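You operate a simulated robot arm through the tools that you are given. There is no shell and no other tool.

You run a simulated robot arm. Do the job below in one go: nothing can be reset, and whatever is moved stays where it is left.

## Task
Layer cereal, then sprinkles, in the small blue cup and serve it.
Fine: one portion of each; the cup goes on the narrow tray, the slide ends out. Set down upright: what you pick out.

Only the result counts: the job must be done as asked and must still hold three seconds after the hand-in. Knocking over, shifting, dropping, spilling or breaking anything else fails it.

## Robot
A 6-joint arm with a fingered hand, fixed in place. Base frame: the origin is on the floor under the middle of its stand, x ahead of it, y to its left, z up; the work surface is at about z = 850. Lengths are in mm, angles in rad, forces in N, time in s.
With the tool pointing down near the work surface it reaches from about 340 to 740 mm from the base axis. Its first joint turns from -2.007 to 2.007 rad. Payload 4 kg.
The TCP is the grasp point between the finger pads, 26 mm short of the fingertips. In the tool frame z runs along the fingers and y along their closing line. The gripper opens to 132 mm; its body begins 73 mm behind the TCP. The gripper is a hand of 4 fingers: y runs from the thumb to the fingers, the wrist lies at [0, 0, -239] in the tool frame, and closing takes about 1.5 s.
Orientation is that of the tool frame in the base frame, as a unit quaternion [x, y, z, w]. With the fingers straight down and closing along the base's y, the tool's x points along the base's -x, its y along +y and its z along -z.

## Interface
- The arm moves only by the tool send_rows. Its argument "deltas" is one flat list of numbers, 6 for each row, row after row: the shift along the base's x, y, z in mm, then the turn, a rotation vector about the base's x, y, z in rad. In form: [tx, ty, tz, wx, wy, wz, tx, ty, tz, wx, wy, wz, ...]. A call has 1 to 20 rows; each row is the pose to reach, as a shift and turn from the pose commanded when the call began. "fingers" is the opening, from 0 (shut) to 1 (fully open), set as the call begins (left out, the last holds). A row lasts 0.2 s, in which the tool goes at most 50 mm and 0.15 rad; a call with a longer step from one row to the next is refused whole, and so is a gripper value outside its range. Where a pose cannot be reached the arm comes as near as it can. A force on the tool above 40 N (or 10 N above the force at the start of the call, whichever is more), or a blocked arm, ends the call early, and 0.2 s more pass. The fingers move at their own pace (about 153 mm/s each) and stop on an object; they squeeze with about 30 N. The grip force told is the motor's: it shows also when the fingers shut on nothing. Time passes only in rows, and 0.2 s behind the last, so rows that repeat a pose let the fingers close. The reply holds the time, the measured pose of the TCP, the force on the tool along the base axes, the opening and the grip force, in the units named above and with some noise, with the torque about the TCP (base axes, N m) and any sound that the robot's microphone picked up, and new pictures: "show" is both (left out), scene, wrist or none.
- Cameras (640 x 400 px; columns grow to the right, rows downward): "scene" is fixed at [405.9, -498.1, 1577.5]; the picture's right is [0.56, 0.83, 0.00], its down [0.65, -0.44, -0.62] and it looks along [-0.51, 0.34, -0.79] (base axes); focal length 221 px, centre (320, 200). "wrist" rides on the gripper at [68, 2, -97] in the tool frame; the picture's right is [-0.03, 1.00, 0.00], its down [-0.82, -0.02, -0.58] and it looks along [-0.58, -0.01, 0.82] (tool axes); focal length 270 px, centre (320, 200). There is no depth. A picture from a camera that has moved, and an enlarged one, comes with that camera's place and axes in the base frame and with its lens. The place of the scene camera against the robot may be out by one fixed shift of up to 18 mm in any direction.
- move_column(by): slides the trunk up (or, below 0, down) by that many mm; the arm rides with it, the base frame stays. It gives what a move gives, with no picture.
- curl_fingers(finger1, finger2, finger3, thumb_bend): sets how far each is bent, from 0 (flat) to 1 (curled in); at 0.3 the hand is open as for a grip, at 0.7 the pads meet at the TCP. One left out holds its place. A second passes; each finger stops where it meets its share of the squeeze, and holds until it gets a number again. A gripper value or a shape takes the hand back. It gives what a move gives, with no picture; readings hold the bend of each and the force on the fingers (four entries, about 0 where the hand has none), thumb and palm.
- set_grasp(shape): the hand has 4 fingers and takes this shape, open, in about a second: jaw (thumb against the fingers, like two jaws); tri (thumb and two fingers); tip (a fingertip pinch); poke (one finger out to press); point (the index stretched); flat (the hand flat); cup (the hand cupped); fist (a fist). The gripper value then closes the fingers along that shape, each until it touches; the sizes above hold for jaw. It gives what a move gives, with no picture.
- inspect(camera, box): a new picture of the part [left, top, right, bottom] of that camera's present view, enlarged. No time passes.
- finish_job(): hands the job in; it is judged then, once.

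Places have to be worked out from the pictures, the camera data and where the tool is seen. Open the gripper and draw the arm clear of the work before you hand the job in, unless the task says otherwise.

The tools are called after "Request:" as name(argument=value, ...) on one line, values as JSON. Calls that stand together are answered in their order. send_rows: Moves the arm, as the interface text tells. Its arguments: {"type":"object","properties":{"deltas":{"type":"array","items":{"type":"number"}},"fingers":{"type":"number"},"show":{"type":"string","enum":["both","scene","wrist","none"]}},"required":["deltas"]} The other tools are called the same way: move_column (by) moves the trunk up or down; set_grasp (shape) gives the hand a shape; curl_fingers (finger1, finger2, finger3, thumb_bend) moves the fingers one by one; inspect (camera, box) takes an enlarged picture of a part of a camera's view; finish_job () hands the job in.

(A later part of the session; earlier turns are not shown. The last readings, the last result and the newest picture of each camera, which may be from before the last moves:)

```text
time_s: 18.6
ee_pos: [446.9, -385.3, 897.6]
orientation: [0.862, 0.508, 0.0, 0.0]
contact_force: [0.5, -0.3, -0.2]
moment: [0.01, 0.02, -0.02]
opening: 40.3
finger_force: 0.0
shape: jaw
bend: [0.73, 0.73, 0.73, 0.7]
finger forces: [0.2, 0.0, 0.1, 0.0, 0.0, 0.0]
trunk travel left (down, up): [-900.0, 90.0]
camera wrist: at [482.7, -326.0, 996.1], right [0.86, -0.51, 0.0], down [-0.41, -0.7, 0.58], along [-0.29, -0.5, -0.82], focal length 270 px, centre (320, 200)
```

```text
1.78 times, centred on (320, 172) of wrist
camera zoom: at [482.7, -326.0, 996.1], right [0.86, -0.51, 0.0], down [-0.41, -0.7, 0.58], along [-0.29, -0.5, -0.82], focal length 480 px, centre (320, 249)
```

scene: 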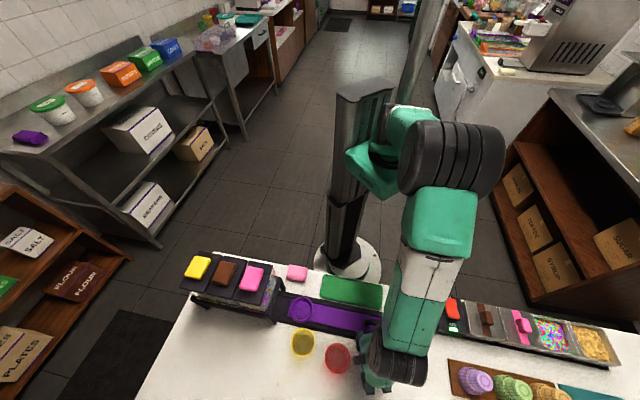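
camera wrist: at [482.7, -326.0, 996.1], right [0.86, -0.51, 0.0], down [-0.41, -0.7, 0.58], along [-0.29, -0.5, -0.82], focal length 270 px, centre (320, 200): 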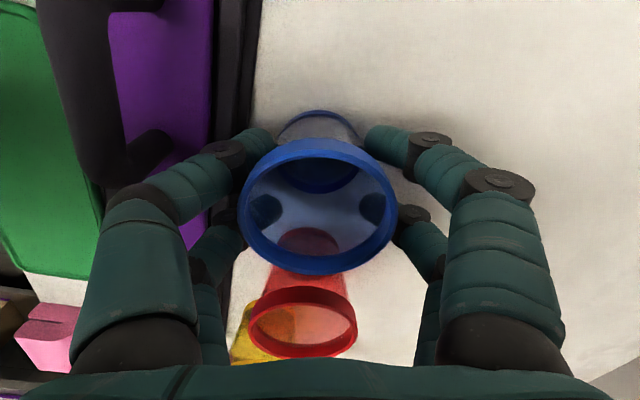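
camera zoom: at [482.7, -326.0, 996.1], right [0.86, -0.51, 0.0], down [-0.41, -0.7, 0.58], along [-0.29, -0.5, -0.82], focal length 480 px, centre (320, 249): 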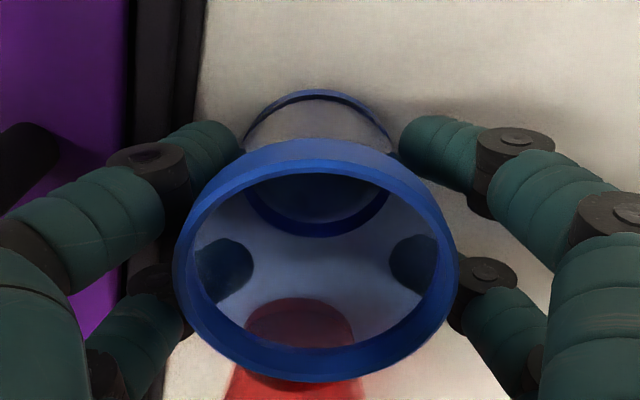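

The digits are beside the cup wall but not yet squeezing (opening 40, no force). I close fully so they grip.

Request:
send_rows(deltas=[0, 0, 0, 0, 0, 0, 0, 0, 0, 0, 0, 0, 0, 0, 0, 0, 0, 0, 0, 0, 0, 0, 0, 0, 0, 0, 0, 0, 0, 0, 0, 0, 0, 0, 0, 0, 0, 0, 0, 0, 0, 0], fingers=0.0, show="wrist")

Request:
inspect(camera="wrist", box=[140, 60, 500, 285])

```text
time_s: 20.2
ee_pos: [447.8, -385.9, 897.8]
orientation: [0.862, 0.508, 0.0, 0.0]
contact_force: [0.3, -0.7, 0.1]
moment: [0.0, 0.01, 0.02]
opening: 29.9
finger_force: 30.1
shape: jaw
bend: [0.74, 0.74, 0.74, 0.7]
finger forces: [29.4, 32.8, 23.1, 0.0, 28.8, 0.0]
trunk travel left (down, up): [-900.0, 90.0]
camera wrist: at [482.7, -326.0, 996.1], right [0.86, -0.51, 0.0], down [-0.41, -0.7, 0.58], along [-0.29, -0.5, -0.82], focal length 270 px, centre (320, 200)
```

wrist: 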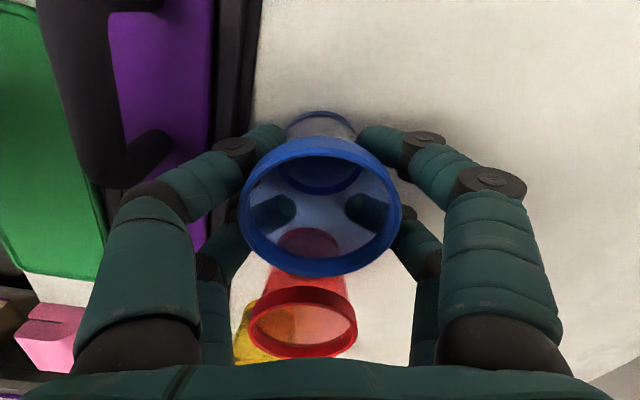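

```text
1.78 times, centred on (320, 172) of wrist
camera zoom: at [482.7, -326.0, 996.1], right [0.86, -0.51, 0.0], down [-0.41, -0.7, 0.58], along [-0.29, -0.5, -0.82], focal length 480 px, centre (320, 249)
```

zoom: 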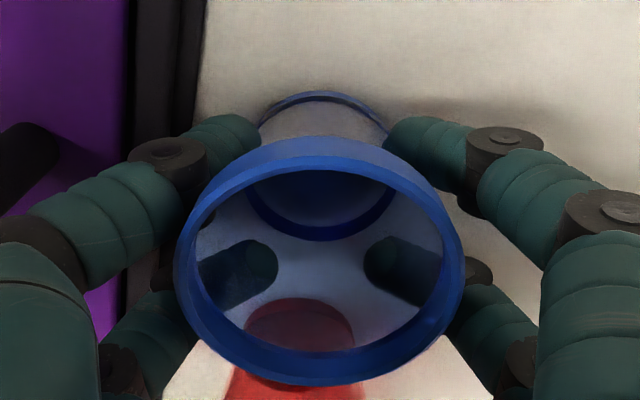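

All four digits now grip at about 30 N. I lift gently and check that the cup comes along upright.

Request:
send_rows(deltas=[0, 0, 8, 0, 0, 0, 0, 0, 20, 0, 0, 0, 0, 0, 40, 0, 0, 0, 0, 0, 60, 0, 0, 0, 0, 0, 75, 0, 0, 0, 0, 0, 80, 0, 0, 0], show="both")

Request:
inspect(camera="wrist", box=[140, 60, 500, 285])

Request:
inspect(camera="scene", box=[280, 270, 440, 400])

```text
time_s: 21.6
ee_pos: [448.2, -385.6, 978.3]
orientation: [0.862, 0.507, 0.0, 0.001]
contact_force: [-1.0, 0.4, 0.3]
moment: [0.02, -0.01, -0.01]
opening: 29.5
finger_force: 30.8
shape: jaw
bend: [0.74, 0.74, 0.74, 0.7]
finger forces: [29.6, 32.9, 23.2, 0.1, 28.9, 0.1]
trunk travel left (down, up): [-900.0, 90.0]
camera wrist: at [483.2, -326.5, 1075.4], right [0.86, -0.51, 0.0], down [-0.41, -0.7, 0.58], along [-0.29, -0.5, -0.82], focal length 270 px, centre (320, 200)
```

scene: 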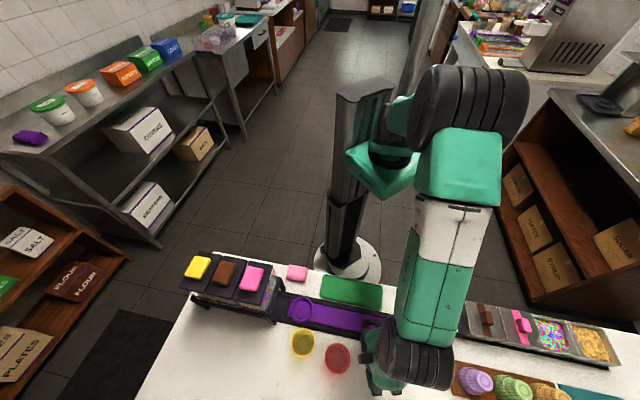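
wrist: 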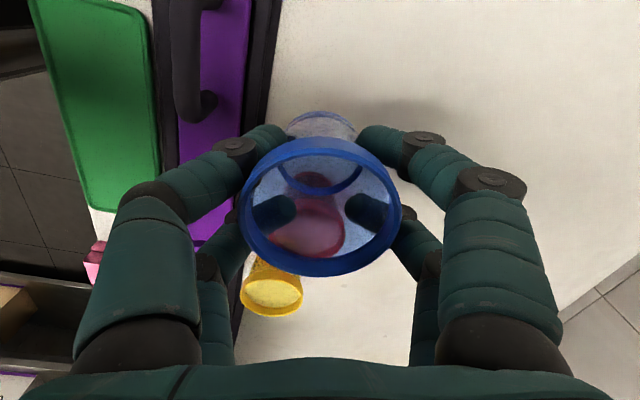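

```text
1.78 times, centred on (320, 172) of wrist
camera zoom: at [483.2, -326.5, 1075.4], right [0.86, -0.51, 0.0], down [-0.41, -0.7, 0.58], along [-0.29, -0.5, -0.82], focal length 480 px, centre (320, 249)
```

zoom: 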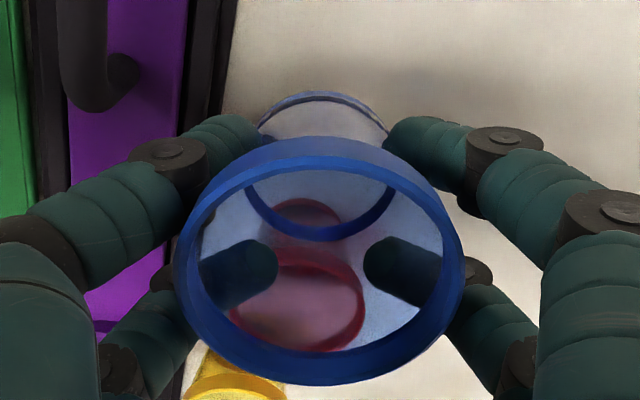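

```text
3.08 times, centred on (360, 335) of scene
camera zoom: at [405.9, -498.1, 1577.5], right [0.56, 0.83, 0.0], down [0.65, -0.44, -0.62], along [-0.51, 0.34, -0.79], focal length 680 px, centre (197, -215)
```

zoom: 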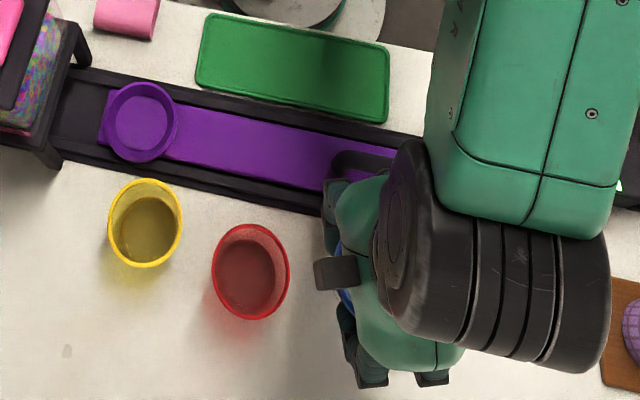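

The cup is held upright and clear. I carry it inward over the slide, then along the rail to above the bowl at (t -150, r 504.5), staying at z≈978.

Request:
send_rows(deltas=[-30, 30, 0, 0, 0, 0, -60, 60, 0, 0, 0, 0, -87.4, 32.5, 0, 0, 0, 0, -114.9, 5.1, 0, 0, 0, 0, -142.3, -22.4, 0, 0, 0, 0, -169.8, -49.8, 0, 0, 0, 0, -197.2, -77.3, 0, 0, 0, 0, -197.2, -77.3, 0, 0, 0, 0], show="both")

Request:
inspect(camera="wrist", box=[140, 60, 500, 285])

Request:
inspect(camera="scene", box=[230, 240, 370, 360])

```text
time_s: 23.4
ee_pos: [249.1, -464.5, 976.7]
orientation: [0.861, 0.508, 0.0, 0.0]
contact_force: [0.2, -0.4, -0.1]
moment: [0.02, -0.01, 0.04]
opening: 29.6
finger_force: 29.7
shape: jaw
bend: [0.74, 0.74, 0.74, 0.7]
finger forces: [30.0, 33.4, 23.5, 0.1, 29.3, 0.0]
trunk travel left (down, up): [-900.0, 90.0]
camera wrist: at [283.5, -405.1, 1074.3], right [0.86, -0.51, 0.0], down [-0.41, -0.7, 0.58], along [-0.29, -0.5, -0.82], focal length 270 px, centre (320, 200)
```

scene: 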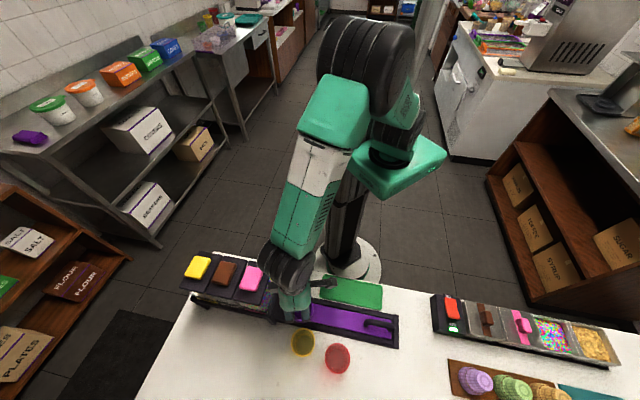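
wrist: 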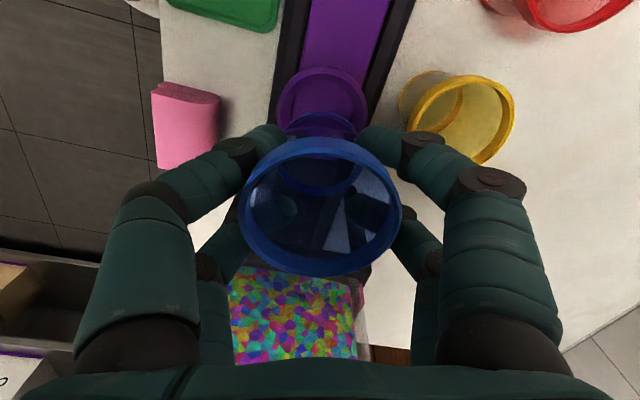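

```text
1.78 times, centred on (320, 172) of wrist
camera zoom: at [283.5, -405.1, 1074.3], right [0.86, -0.51, 0.0], down [-0.41, -0.7, 0.58], along [-0.29, -0.5, -0.82], focal length 480 px, centre (320, 249)
```

zoom: 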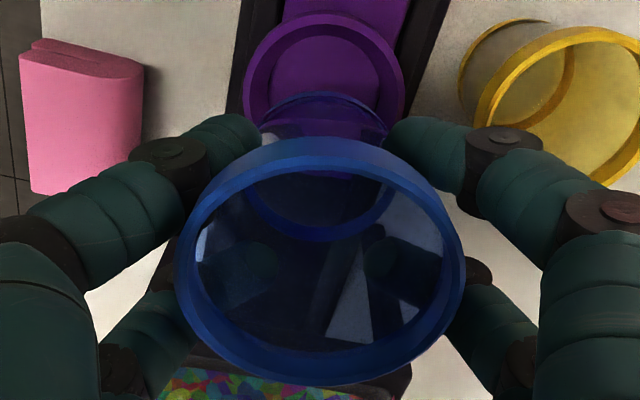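

```text
3.33 times, centred on (300, 300) of scene
camera zoom: at [405.9, -498.1, 1577.5], right [0.56, 0.83, 0.0], down [0.65, -0.44, -0.62], along [-0.51, 0.34, -0.79], focal length 737 px, centre (387, -133)
```

zoom: 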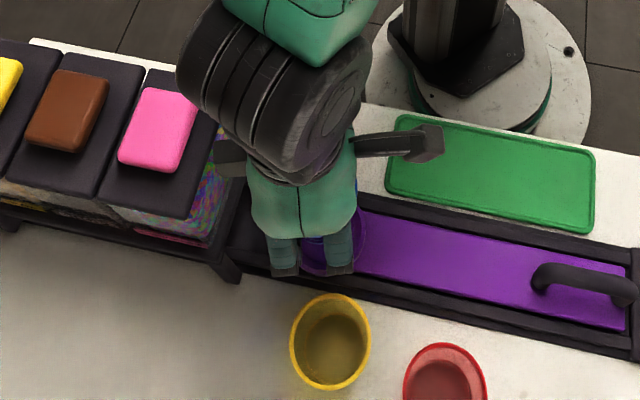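

The bowl shows just beyond the held cup's base; I zoom in to measure the remaining offset.

Request:
inspect(camera="wrist", box=[250, 50, 410, 160])

```text
3.64 times, centred on (330, 105) of wrist
camera zoom: at [283.5, -405.1, 1074.3], right [0.86, -0.51, 0.0], down [-0.41, -0.7, 0.58], along [-0.29, -0.5, -0.82], focal length 983 px, centre (284, 546)
```

zoom: 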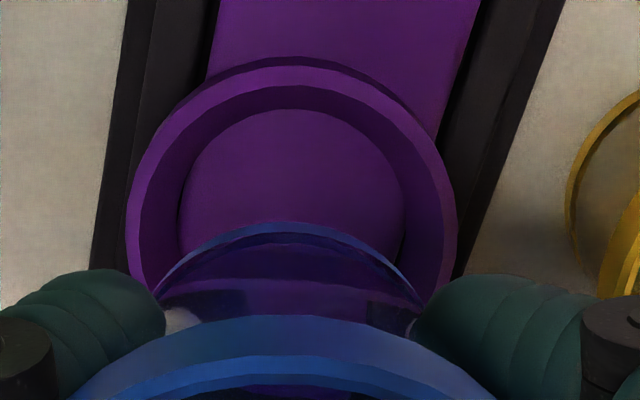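

The bowl centre is about 1.7 mm ahead in tool x and 1.3 mm in tool y of the cup's axis. I correct for that and lower to about 20 mm above the bowl, then check the gap to the yellow cup.

Request:
send_rows(deltas=[2.0, 0.8, 0, 0, 0, 0, 2.0, 0.8, -15, 0, 0, 0, 2.0, 0.8, -30, 0, 0, 0, 2.0, 0.8, -42, 0, 0, 0, 2.0, 0.8, -50, 0, 0, 0, 2.0, 0.8, -50, 0, 0, 0], show="both")

Request:
inspect(camera="wrist", box=[250, 50, 410, 160])

Request:
inspect(camera="scene", box=[260, 270, 340, 350])

```text
time_s: 24.8
ee_pos: [250.8, -461.2, 927.4]
orientation: [0.862, 0.507, 0.0, 0.0]
contact_force: [1.1, -0.5, -0.3]
moment: [0.01, 0.01, -0.01]
opening: 29.5
finger_force: 30.0
shape: jaw
bend: [0.74, 0.74, 0.74, 0.7]
finger forces: [30.0, 33.6, 23.8, 0.1, 29.4, 0.0]
trunk travel left (down, up): [-900.0, 90.0]
camera wrist: at [286.0, -402.1, 1025.6], right [0.86, -0.51, 0.0], down [-0.41, -0.7, 0.58], along [-0.29, -0.5, -0.82], focal length 270 px, centre (320, 200)
```

scene: 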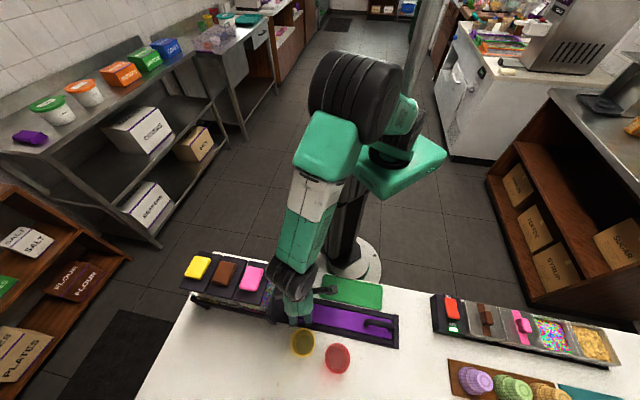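
wrist: 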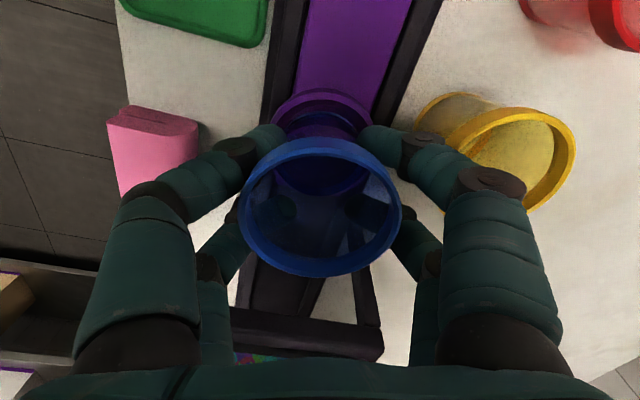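

```text
3.64 times, centred on (330, 105) of wrist
camera zoom: at [286.0, -402.1, 1025.6], right [0.86, -0.51, 0.0], down [-0.41, -0.7, 0.58], along [-0.29, -0.5, -0.82], focal length 983 px, centre (284, 546)
```

zoom: 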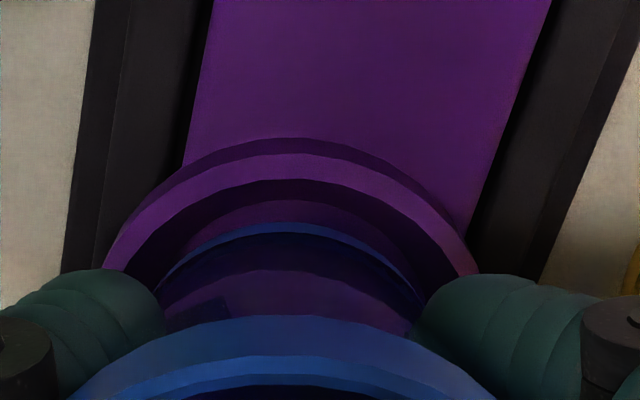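

```text
5.00 times, centred on (300, 310) of scene
camera zoom: at [405.9, -498.1, 1577.5], right [0.56, 0.83, 0.0], down [0.65, -0.44, -0.62], along [-0.51, 0.34, -0.79], focal length 1105 px, centre (420, -350)
```

zoom: 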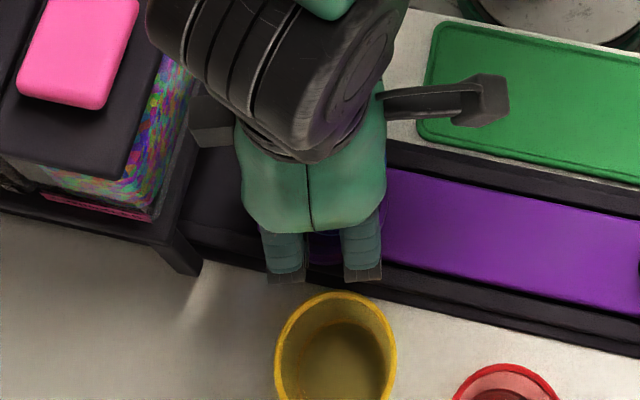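

Before lowering further I zoom tightly on the gap between the outer digits and the yellow cup.

Request:
inspect(camera="scene", box=[285, 295, 325, 325])

Request:
inspect(camera="wrist", box=[370, 90, 530, 220])

```text
13.33 times, centred on (305, 310) of scene
camera zoom: at [405.9, -498.1, 1577.5], right [0.56, 0.83, 0.0], down [0.65, -0.44, -0.62], along [-0.51, 0.34, -0.79], focal length 2947 px, centre (520, -1267)
```

zoom: 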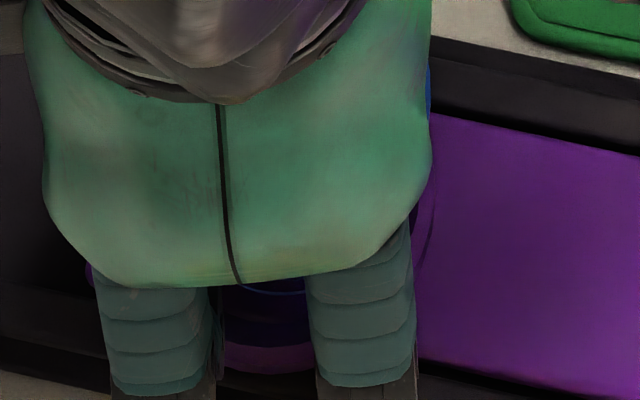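

```text
3.08 times, centred on (450, 155) of wrist
camera zoom: at [286.0, -402.1, 1025.6], right [0.86, -0.51, 0.0], down [-0.41, -0.7, 0.58], along [-0.29, -0.5, -0.82], focal length 832 px, centre (-80, 338)
```

zoom: 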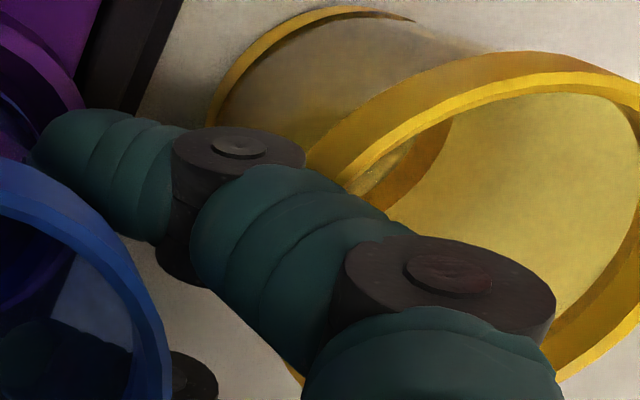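

The first joints stay well above the yellow rim, so the gap is fine. The arm seems to have settled a few mm further along than in the earlier picture, so I re-measure bowl versus cup base before setting down.

Request:
inspect(camera="wrist", box=[270, 70, 370, 140])

Request:
send_rows(deltas=[0, 0, 0, 0, 0, 0, 0, 0, 0, 0, 0, 0], show="wrist")

Request:
inspect(camera="wrist", box=[270, 70, 370, 140])

```text
5.71 times, centred on (320, 105) of wrist
camera zoom: at [286.0, -402.1, 1025.6], right [0.86, -0.51, 0.0], down [-0.41, -0.7, 0.58], along [-0.29, -0.5, -0.82], focal length 1544 px, centre (320, 743)
```

zoom: 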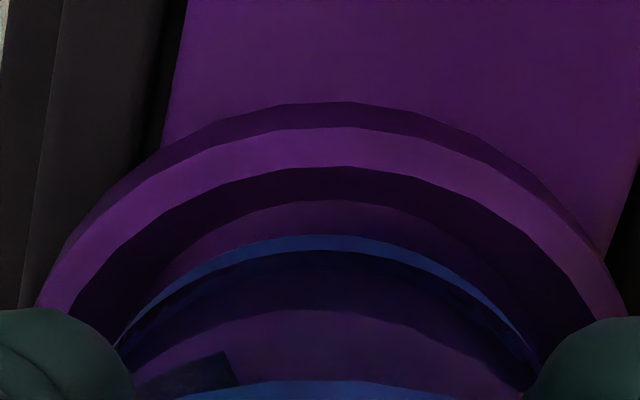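

```text
time_s: 25.4
ee_pos: [250.9, -461.3, 928.1]
orientation: [0.861, 0.508, 0.0, 0.001]
contact_force: [0.5, 0.9, -0.3]
moment: [-0.02, -0.01, -0.01]
opening: 29.2
finger_force: 29.4
shape: jaw
bend: [0.74, 0.74, 0.74, 0.7]
finger forces: [30.1, 33.7, 23.8, 0.1, 29.3, 0.0]
trunk travel left (down, up): [-900.0, 90.0]
camera wrist: at [286.0, -402.2, 1025.8], right [0.86, -0.51, 0.0], down [-0.41, -0.7, 0.58], along [-0.29, -0.5, -0.82], focal length 270 px, centre (320, 200)
```

wrist: 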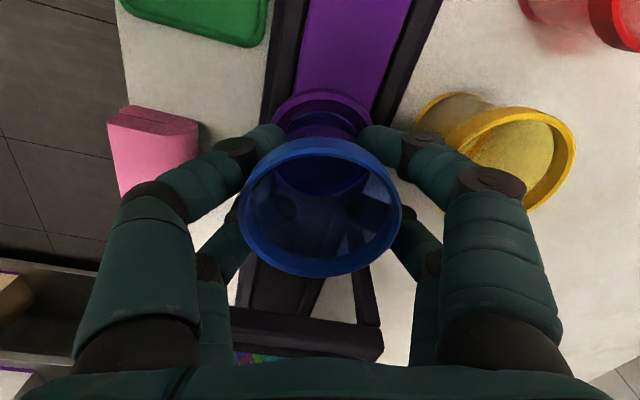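

```text
5.71 times, centred on (320, 105) of wrist
camera zoom: at [286.0, -402.2, 1025.8], right [0.86, -0.51, 0.0], down [-0.41, -0.7, 0.58], along [-0.29, -0.5, -0.82], focal length 1544 px, centre (320, 743)
```

zoom: 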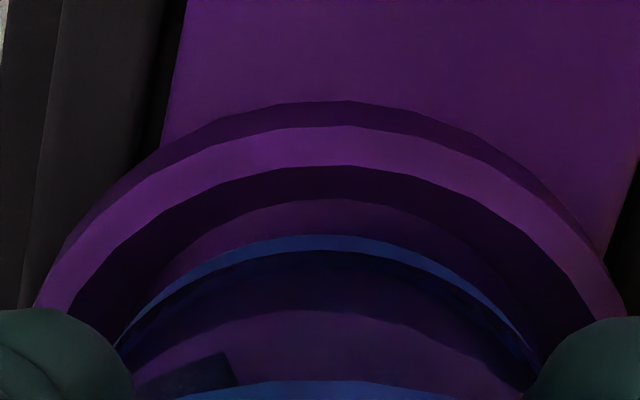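

The bowl centre reads about 2.9 mm back in tool x from the cup's axis. I shift by that, settle, and lower to just above the bowl floor.

Request:
send_rows(deltas=[-1.0, -2.8, 0, 0, 0, 0, -1.0, -2.8, 0, 0, 0, 0, -1.0, -2.8, -6, 0, 0, 0, -1.0, -2.8, -12, 0, 0, 0, -1.0, -2.8, -16, 0, 0, 0, -1.0, -2.8, -16, 0, 0, 0, -1.0, -2.8, -16, 0, 0, 0], show="wrist")

Request:
inspect(camera="wrist", box=[250, 70, 390, 160])

Request:
inspect(camera="scene", box=[265, 280, 345, 350])

```text
time_s: 27.0
ee_pos: [250.3, -464.0, 912.1]
orientation: [0.861, 0.508, -0.001, 0.001]
contact_force: [0.3, 0.6, -0.2]
moment: [0.02, 0.0, 0.01]
opening: 29.4
finger_force: 30.5
shape: jaw
bend: [0.74, 0.74, 0.74, 0.7]
finger forces: [30.0, 33.6, 23.9, 0.1, 29.5, 0.0]
trunk travel left (down, up): [-900.0, 90.0]
camera wrist: at [286.2, -405.2, 1009.3], right [0.86, -0.51, 0.0], down [-0.41, -0.7, 0.58], along [-0.29, -0.5, -0.82], focal length 270 px, centre (320, 200)
```

wrist: 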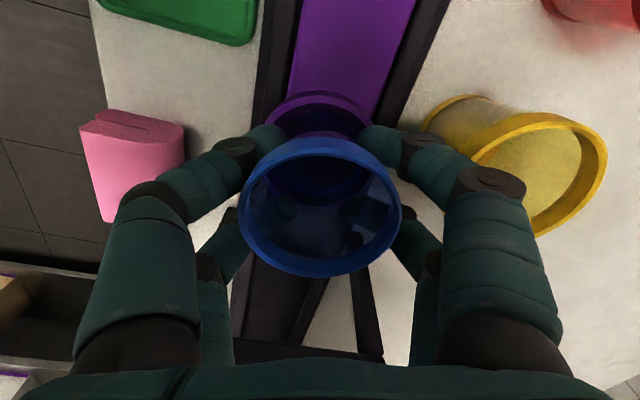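

```text
4.44 times, centred on (320, 115) of wrist
camera zoom: at [286.2, -405.2, 1009.3], right [0.86, -0.51, 0.0], down [-0.41, -0.7, 0.58], along [-0.29, -0.5, -0.82], focal length 1201 px, centre (320, 578)
```

zoom: 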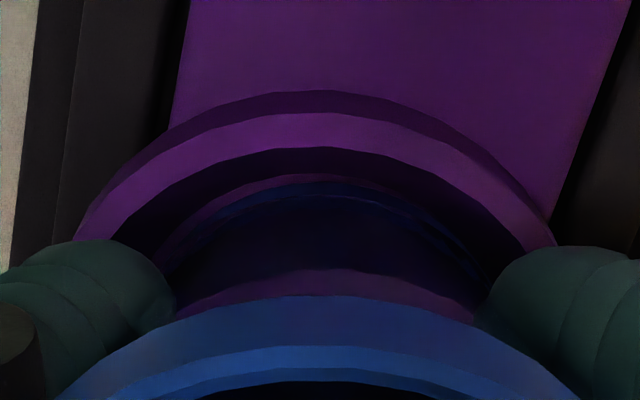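

```text
5.71 times, centred on (305, 315) of scene
camera zoom: at [405.9, -498.1, 1577.5], right [0.56, 0.83, 0.0], down [0.65, -0.44, -0.62], along [-0.51, 0.34, -0.79], focal length 1263 px, centre (406, -457)
```

zoom: 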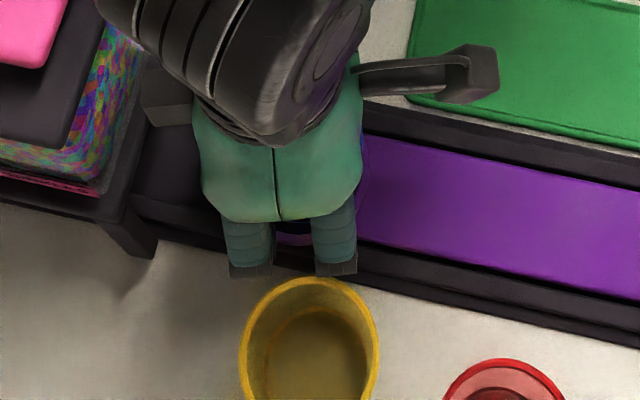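

Alignment in x is now within about 1 mm; in y I need about -1.3 mm. I correct that and lower to almost touching, watching forces.

Request:
send_rows(deltas=[-1.1, 0.6, 0, 0, 0, 0, -1.1, 0.6, -1, 0, 0, 0, -1.1, 0.6, -3, 0, 0, 0, -1.1, 0.6, -5, 0, 0, 0, -1.1, 0.6, -6, 0, 0, 0, -1.1, 0.6, -6, 0, 0, 0], show="wrist")

Request:
inspect(camera="wrist", box=[250, 70, 390, 160])

```text
time_s: 28.4
ee_pos: [251.3, -462.9, 909.7]
orientation: [0.861, 0.508, -0.001, 0.003]
contact_force: [-0.9, -0.1, 37.9]
moment: [0.26, 0.01, 0.04]
opening: 30.7
finger_force: 29.8
shape: jaw
bend: [0.74, 0.74, 0.74, 0.71]
finger forces: [33.2, 37.0, 26.5, 0.0, 34.4, 0.0]
trunk travel left (down, up): [-900.0, 90.0]
camera wrist: at [285.1, -404.2, 1006.3], right [0.86, -0.51, 0.01], down [-0.41, -0.7, 0.58], along [-0.29, -0.5, -0.81], focal length 270 px, centre (320, 200)
```

wrist: 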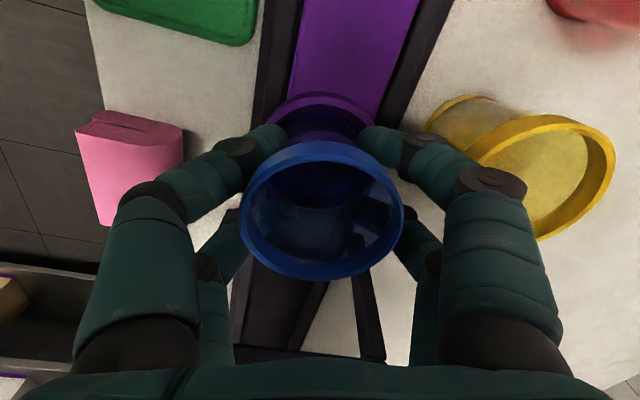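

```text
4.44 times, centred on (320, 115) of wrist
camera zoom: at [285.1, -404.2, 1006.3], right [0.86, -0.51, 0.01], down [-0.41, -0.7, 0.58], along [-0.29, -0.5, -0.81], focal length 1201 px, centre (320, 578)
```

zoom: 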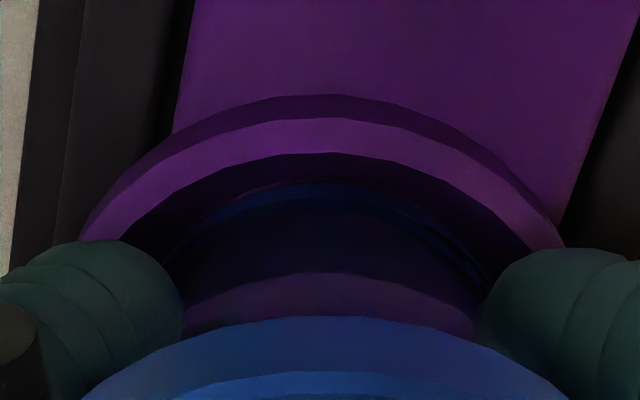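

The cup has touched down in the bowl (38 N up) and is centred within a millimetre. I relax the downward push before releasing.

Request:
send_rows(deltas=[0, 0, 1.5, 0, 0, 0, 0, 0, 3, 0, 0, 0, 0, 0, 3, 0, 0, 0], show="none")

```text
time_s: 29.2
ee_pos: [249.3, -463.7, 909.0]
orientation: [0.862, 0.507, 0.001, 0.001]
contact_force: [0.7, -3.2, 23.0]
moment: [0.1, -0.06, 0.02]
opening: 30.4
finger_force: 30.0
shape: jaw
bend: [0.74, 0.74, 0.74, 0.71]
finger forces: [33.5, 39.0, 26.6, 0.0, 33.4, 0.0]
trunk travel left (down, up): [-900.0, 90.0]
```

Still 23 N of push; I ease up a little more.

Request:
send_rows(deltas=[0, 0, 1, 0, 0, 0, 0, 0, 2, 0, 0, 0, 0, 0, 2, 0, 0, 0], show="wrist")

Request:
inspect(camera="wrist", box=[230, 60, 410, 290])

```text
time_s: 30.0
ee_pos: [250.1, -462.7, 908.9]
orientation: [0.861, 0.508, 0.0, -0.001]
contact_force: [1.5, -1.9, 4.7]
moment: [-0.01, -0.1, -0.04]
opening: 30.2
finger_force: 30.5
shape: jaw
bend: [0.74, 0.74, 0.74, 0.71]
finger forces: [34.2, 37.9, 27.1, 0.0, 33.6, 0.0]
trunk travel left (down, up): [-900.0, 90.0]
camera wrist: at [285.0, -404.0, 1007.7], right [0.86, -0.51, 0.0], down [-0.41, -0.71, 0.58], along [-0.29, -0.5, -0.82], focal length 270 px, centre (320, 200)
```

wrist: 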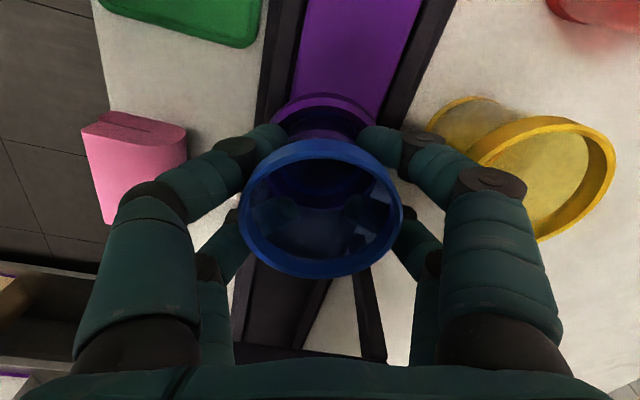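

```text
1.74 times, centred on (320, 175) of wrist
camera zoom: at [285.0, -404.0, 1007.7], right [0.86, -0.51, 0.0], down [-0.41, -0.71, 0.58], along [-0.29, -0.5, -0.82], focal length 470 px, centre (320, 244)
```

zoom: 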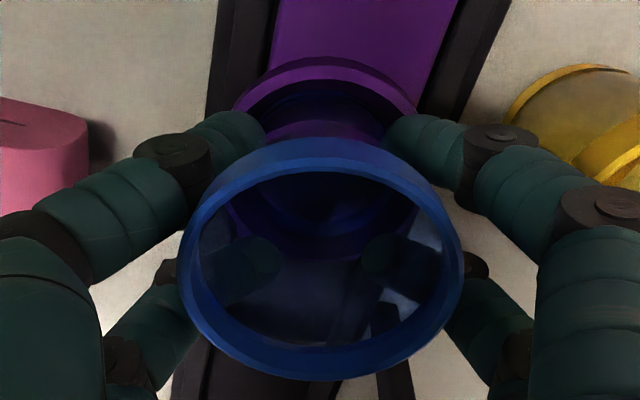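

The push is now about 5 N, so the cup rests in the bowl. I loosen both sides slightly and evenly (to ~40 mm) so nothing gets near the yellow cup.

Request:
send_rows(deltas=[0, 0, 0, 0, 0, 0, 0, 0, 0, 0, 0, 0, 0, 0, 0, 0, 0, 0], fingers=0.3, show="wrist")

Request:
inspect(camera="wrist", box=[230, 60, 410, 290])

Request:
inspect(camera="wrist", box=[370, 90, 530, 220])

```text
time_s: 30.8
ee_pos: [250.3, -462.4, 909.7]
orientation: [0.862, 0.507, 0.0, 0.0]
contact_force: [-0.5, -0.4, 0.2]
moment: [-0.01, -0.01, -0.01]
opening: 39.3
finger_force: 0.0
shape: jaw
bend: [0.74, 0.74, 0.74, 0.7]
finger forces: [0.1, 0.0, 0.0, 0.0, 0.1, 0.0]
trunk travel left (down, up): [-900.0, 90.0]
camera wrist: at [285.1, -404.3, 1008.2], right [0.86, -0.51, 0.0], down [-0.41, -0.7, 0.58], along [-0.29, -0.5, -0.82], focal length 270 px, centre (320, 200)
```

wrist: 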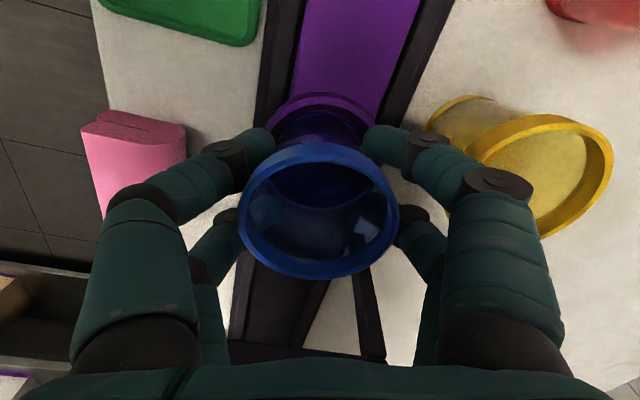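

```text
1.74 times, centred on (320, 175) of wrist
camera zoom: at [285.1, -404.3, 1008.2], right [0.86, -0.51, 0.0], down [-0.41, -0.7, 0.58], along [-0.29, -0.5, -0.82], focal length 470 px, centre (320, 244)
```

zoom: 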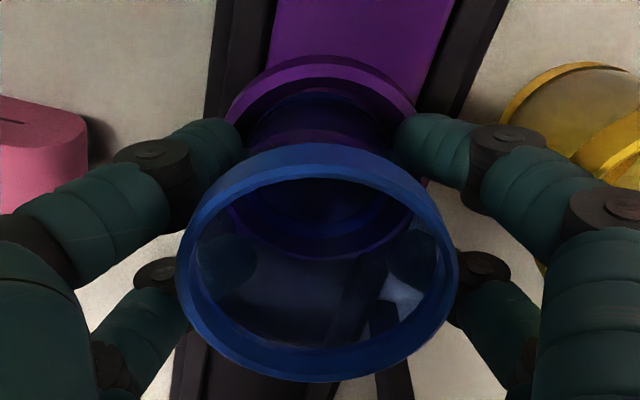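

```text
3.08 times, centred on (450, 155) of wrist
camera zoom: at [285.1, -404.3, 1008.2], right [0.86, -0.51, 0.0], down [-0.41, -0.7, 0.58], along [-0.29, -0.5, -0.82], focal length 832 px, centre (-80, 338)
```

zoom: 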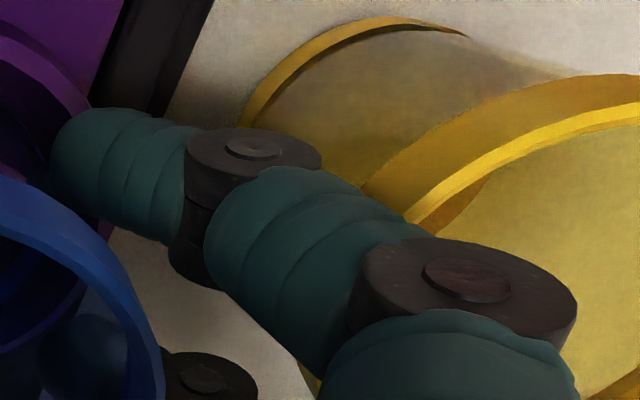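

Both sides are free with zero force and the cup stands in the bowl. I raise the hand a few mm, then open slightly more as it clears.

Request:
send_rows(deltas=[0, 0, 2, 0, 0, 0, 0, 0, 5, 0, 0, 0, 0, 0, 5, 0, 0, 0], fingers=0.31, show="wrist")

Request:
send_rows(deltas=[0, 0, 3, 0, 0, 0, 0, 0, 6, 0, 0, 0, 0, 0, 10, 0, 0, 0, 0, 0, 10, 0, 0, 0], fingers=0.36, show="wrist")

```text
time_s: 31.6
ee_pos: [249.9, -465.0, 916.1]
orientation: [0.861, 0.508, 0.0, 0.0]
contact_force: [-0.6, 0.5, 0.6]
moment: [0.01, 0.01, 0.0]
opening: 40.6
finger_force: 0.0
shape: jaw
bend: [0.74, 0.74, 0.74, 0.7]
finger forces: [0.1, 0.0, 0.1, 0.0, 0.1, 0.0]
trunk travel left (down, up): [-900.0, 90.0]
camera wrist: at [285.3, -404.8, 1013.0], right [0.86, -0.51, 0.0], down [-0.41, -0.7, 0.58], along [-0.29, -0.5, -0.82], focal length 270 px, centre (320, 200)
```

wrist: 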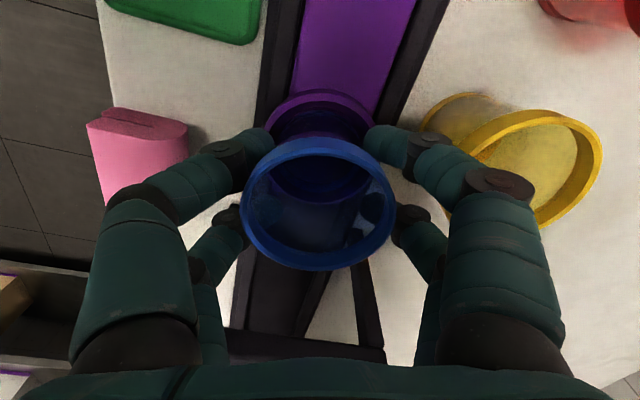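

```text
time_s: 32.6
ee_pos: [250.6, -464.3, 926.1]
orientation: [0.861, 0.508, 0.0, 0.0]
contact_force: [-0.4, -0.5, 0.3]
moment: [0.03, 0.0, 0.02]
opening: 47.2
finger_force: 0.0
shape: jaw
bend: [0.74, 0.74, 0.74, 0.7]
finger forces: [0.0, 0.0, 0.0, 0.0, 0.1, 0.0]
trunk travel left (down, up): [-900.0, 90.0]
camera wrist: at [285.5, -405.2, 1023.4], right [0.86, -0.51, 0.0], down [-0.41, -0.7, 0.58], along [-0.29, -0.5, -0.82], focal length 270 px, centre (320, 200)
```

wrist: 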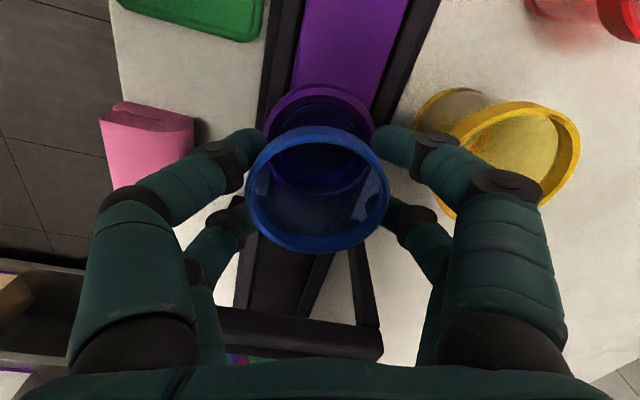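

The cup stays put as the hand rises. Now, with the joints above the yellow rim, I open to ~74 mm and rise clear.

Request:
send_rows(deltas=[0, 0, 0, 0, 0, 0, 0, 0, 0, 0, 0, 0, 0, 0, 5, 0, 0, 0, 0, 0, 15, 0, 0, 0, 0, 0, 35, 0, 0, 0, 0, 0, 60, 0, 0, 0, 0, 0, 60, 0, 0, 0], fingers=0.56, show="both")

Request:
inspect(camera="wrist", box=[220, 30, 460, 230])

```text
time_s: 34.2
ee_pos: [249.5, -464.5, 984.3]
orientation: [0.862, 0.507, 0.0, 0.0]
contact_force: [0.2, 0.3, 0.7]
moment: [0.01, 0.0, 0.03]
opening: 73.6
finger_force: 0.1
shape: jaw
bend: [0.72, 0.72, 0.72, 0.7]
finger forces: [0.0, 0.0, 0.0, 0.0, 0.0, 0.0]
trunk travel left (down, up): [-900.0, 90.0]
camera wrist: at [284.6, -405.3, 1083.2], right [0.86, -0.51, 0.0], down [-0.41, -0.7, 0.58], along [-0.29, -0.5, -0.82], focal length 270 px, centre (320, 200)
```

scene: 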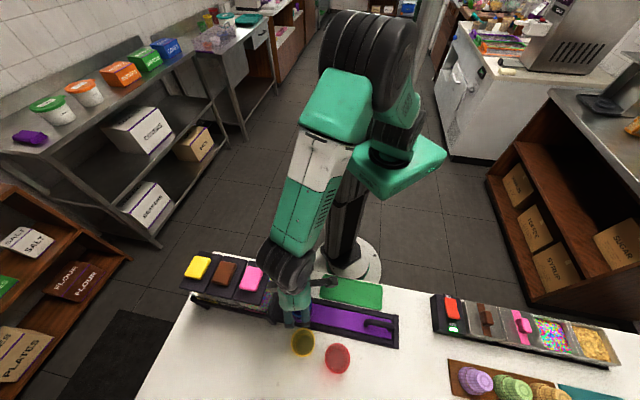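
wrist: 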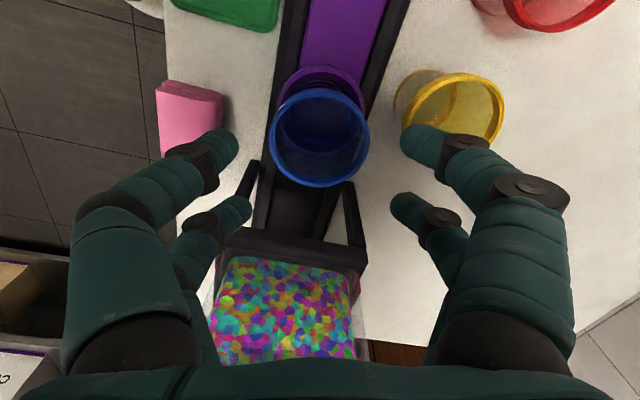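

```text
2.00 times, centred on (340, 130) of wrist
camera zoom: at [284.6, -405.3, 1083.2], right [0.86, -0.51, 0.0], down [-0.41, -0.7, 0.58], along [-0.29, -0.5, -0.82], focal length 541 px, centre (280, 340)
```

zoom: 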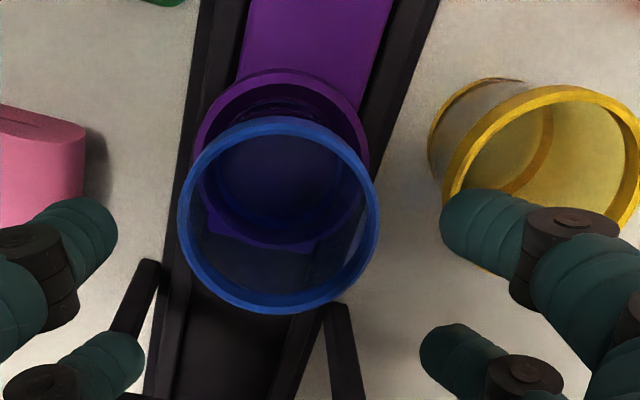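

The blue cup stands upright in the bowl. Next I go over the slide's handle, turning the hand square to the rail, to measure it.

Request:
send_rows(deltas=[10, 10, 16, 0, 0, 0, 40, 40, 16, 0, 0, -0.05, 72, 72, 16, 0, 0, -0.1, 104, 104, 16, 0, 0, -0.16, 136, 136, 16, 0, 0, -0.22, 160, 160, 16, 0, 0, -0.2793, 160, 160, 16, 0, 0, -0.2793, 160, 160, 16, 0, 0, -0.2793], fingers=0.5, show="both")

Request:
inspect(camera="wrist", box=[220, 0, 420, 180])

Request:
inspect(camera="scene", box=[270, 280, 350, 340])

```text
time_s: 36.0
ee_pos: [408.3, -303.1, 1000.3]
orientation: [0.924, 0.383, 0.0, 0.001]
contact_force: [0.3, -0.2, -0.4]
moment: [0.01, -0.01, 0.0]
opening: 66.5
finger_force: 0.0
shape: jaw
bend: [0.73, 0.73, 0.73, 0.7]
finger forces: [0.1, 0.0, 0.1, 0.1, 0.0, 0.1]
trunk travel left (down, up): [-900.0, 90.0]
camera wrist: at [459.7, -256.5, 1098.2], right [0.69, -0.72, 0.0], down [-0.59, -0.56, 0.58], along [-0.42, -0.4, -0.82], focal length 270 px, centre (320, 200)
```

scene: 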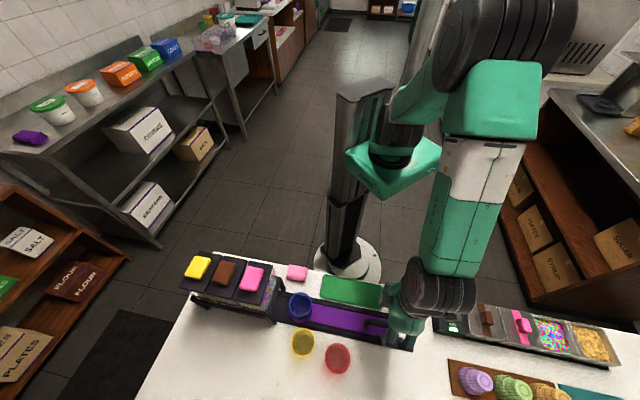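
wrist: 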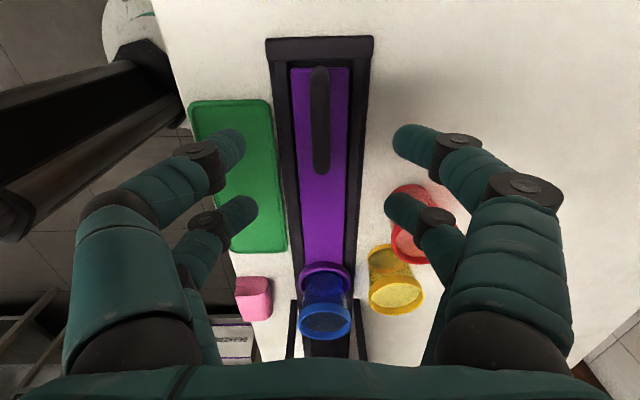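

```text
2.22 times, centred on (320, 90) of wrist
camera zoom: at [459.7, -256.5, 1098.2], right [0.69, -0.72, 0.0], down [-0.59, -0.56, 0.58], along [-0.42, -0.4, -0.82], focal length 601 px, centre (320, 444)
```

zoom: 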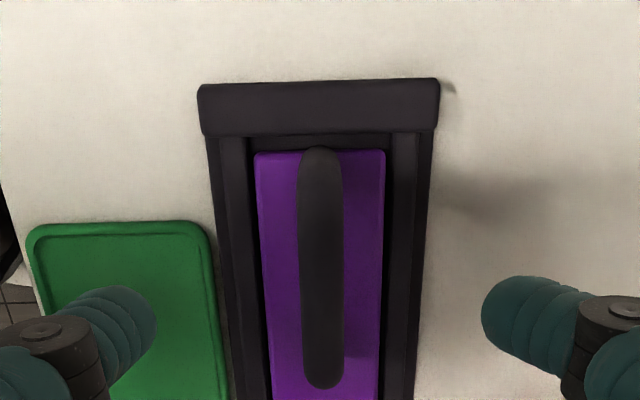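

```text
6.67 times, centred on (310, 310) of scene
camera zoom: at [405.9, -498.1, 1577.5], right [0.56, 0.83, 0.0], down [0.65, -0.44, -0.62], along [-0.51, 0.34, -0.79], focal length 1474 px, centre (387, -533)
```

zoom: 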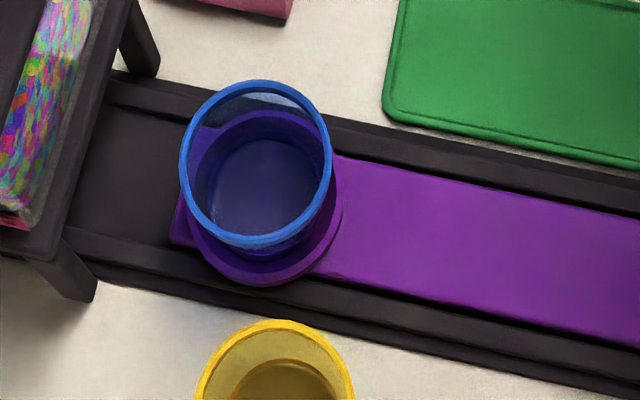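

The blue cup is seated well. The handle runs t≈24–111 at r≈505 with its top near z≈893. I tilt the hand 0.2 rad so its upper part leans away from the dispenser, narrow the fingers and come down above the handle's right half.

Request:
send_rows(deltas=[1.5, 1, -10, -0.05, 0.05, 0, 3.5, 2.6, -20, -0.1, 0.1, 0, 3.5, 2.6, -40, -0.1414, 0.1414, 0, 3.5, 2.6, -55, -0.1414, 0.1414, 0, 3.5, 2.6, -55, -0.1414, 0.1414, 0], fingers=0.35, show="both")

Request:
inspect(camera="wrist", box=[200, 60, 440, 260])

Request:
inspect(camera="scene", box=[340, 270, 440, 360])

```text
time_s: 37.2
ee_pos: [414.0, -301.4, 945.8]
orientation: [0.919, 0.381, -0.092, 0.038]
contact_force: [-0.4, -0.7, 0.4]
moment: [-0.01, 0.01, 0.03]
opening: 46.4
finger_force: 0.0
shape: jaw
bend: [0.73, 0.73, 0.73, 0.7]
finger forces: [0.1, 0.0, 0.0, 0.0, 0.0, 0.0]
trunk travel left (down, up): [-900.0, 90.0]
camera wrist: at [476.0, -241.2, 1028.3], right [0.69, -0.72, 0.01], down [-0.5, -0.47, 0.73], along [-0.53, -0.51, -0.69], focal length 270 px, centre (320, 200)
```

scene: 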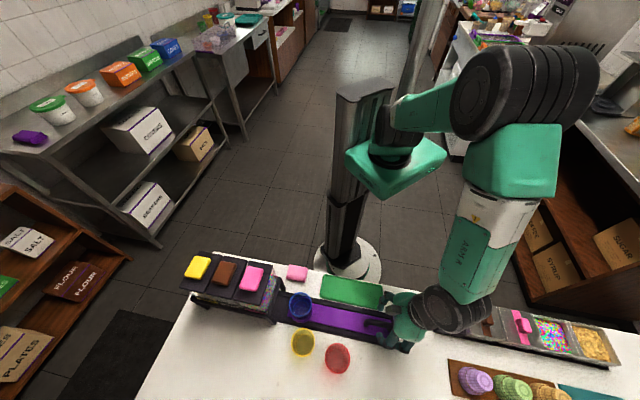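
wrist: 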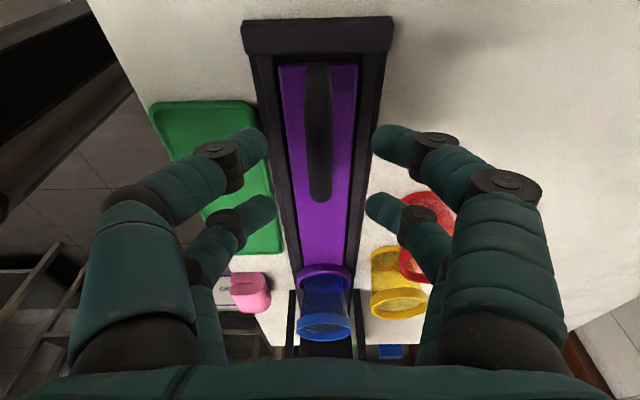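

```text
2.00 times, centred on (320, 160) of wrist
camera zoom: at [476.0, -241.2, 1028.3], right [0.69, -0.72, 0.01], down [-0.5, -0.47, 0.73], along [-0.53, -0.51, -0.69], focal length 541 px, centre (320, 280)
```

zoom: 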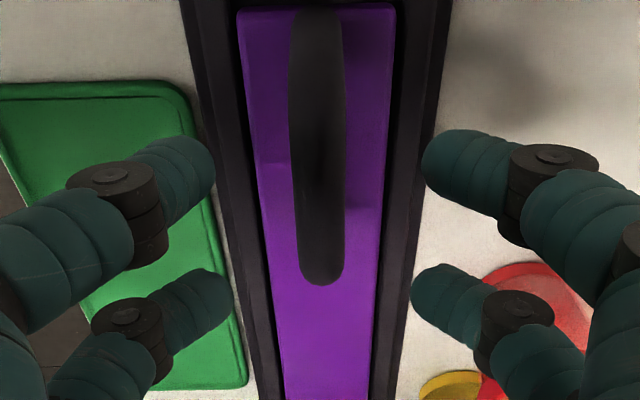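

```text
4.44 times, centred on (390, 315) of scene
camera zoom: at [405.9, -498.1, 1577.5], right [0.56, 0.83, 0.0], down [0.65, -0.44, -0.62], along [-0.51, 0.34, -0.79], focal length 982 px, centre (9, -311)
```

zoom: 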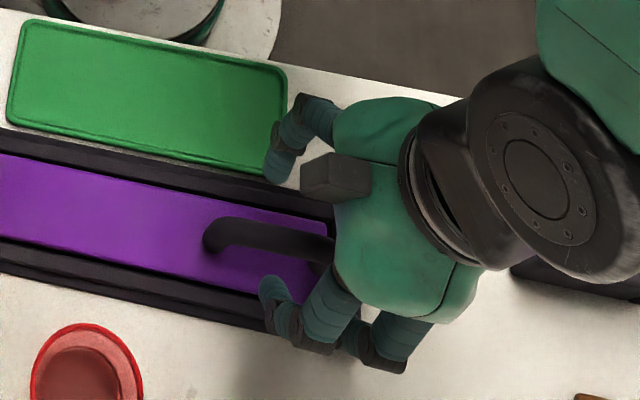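

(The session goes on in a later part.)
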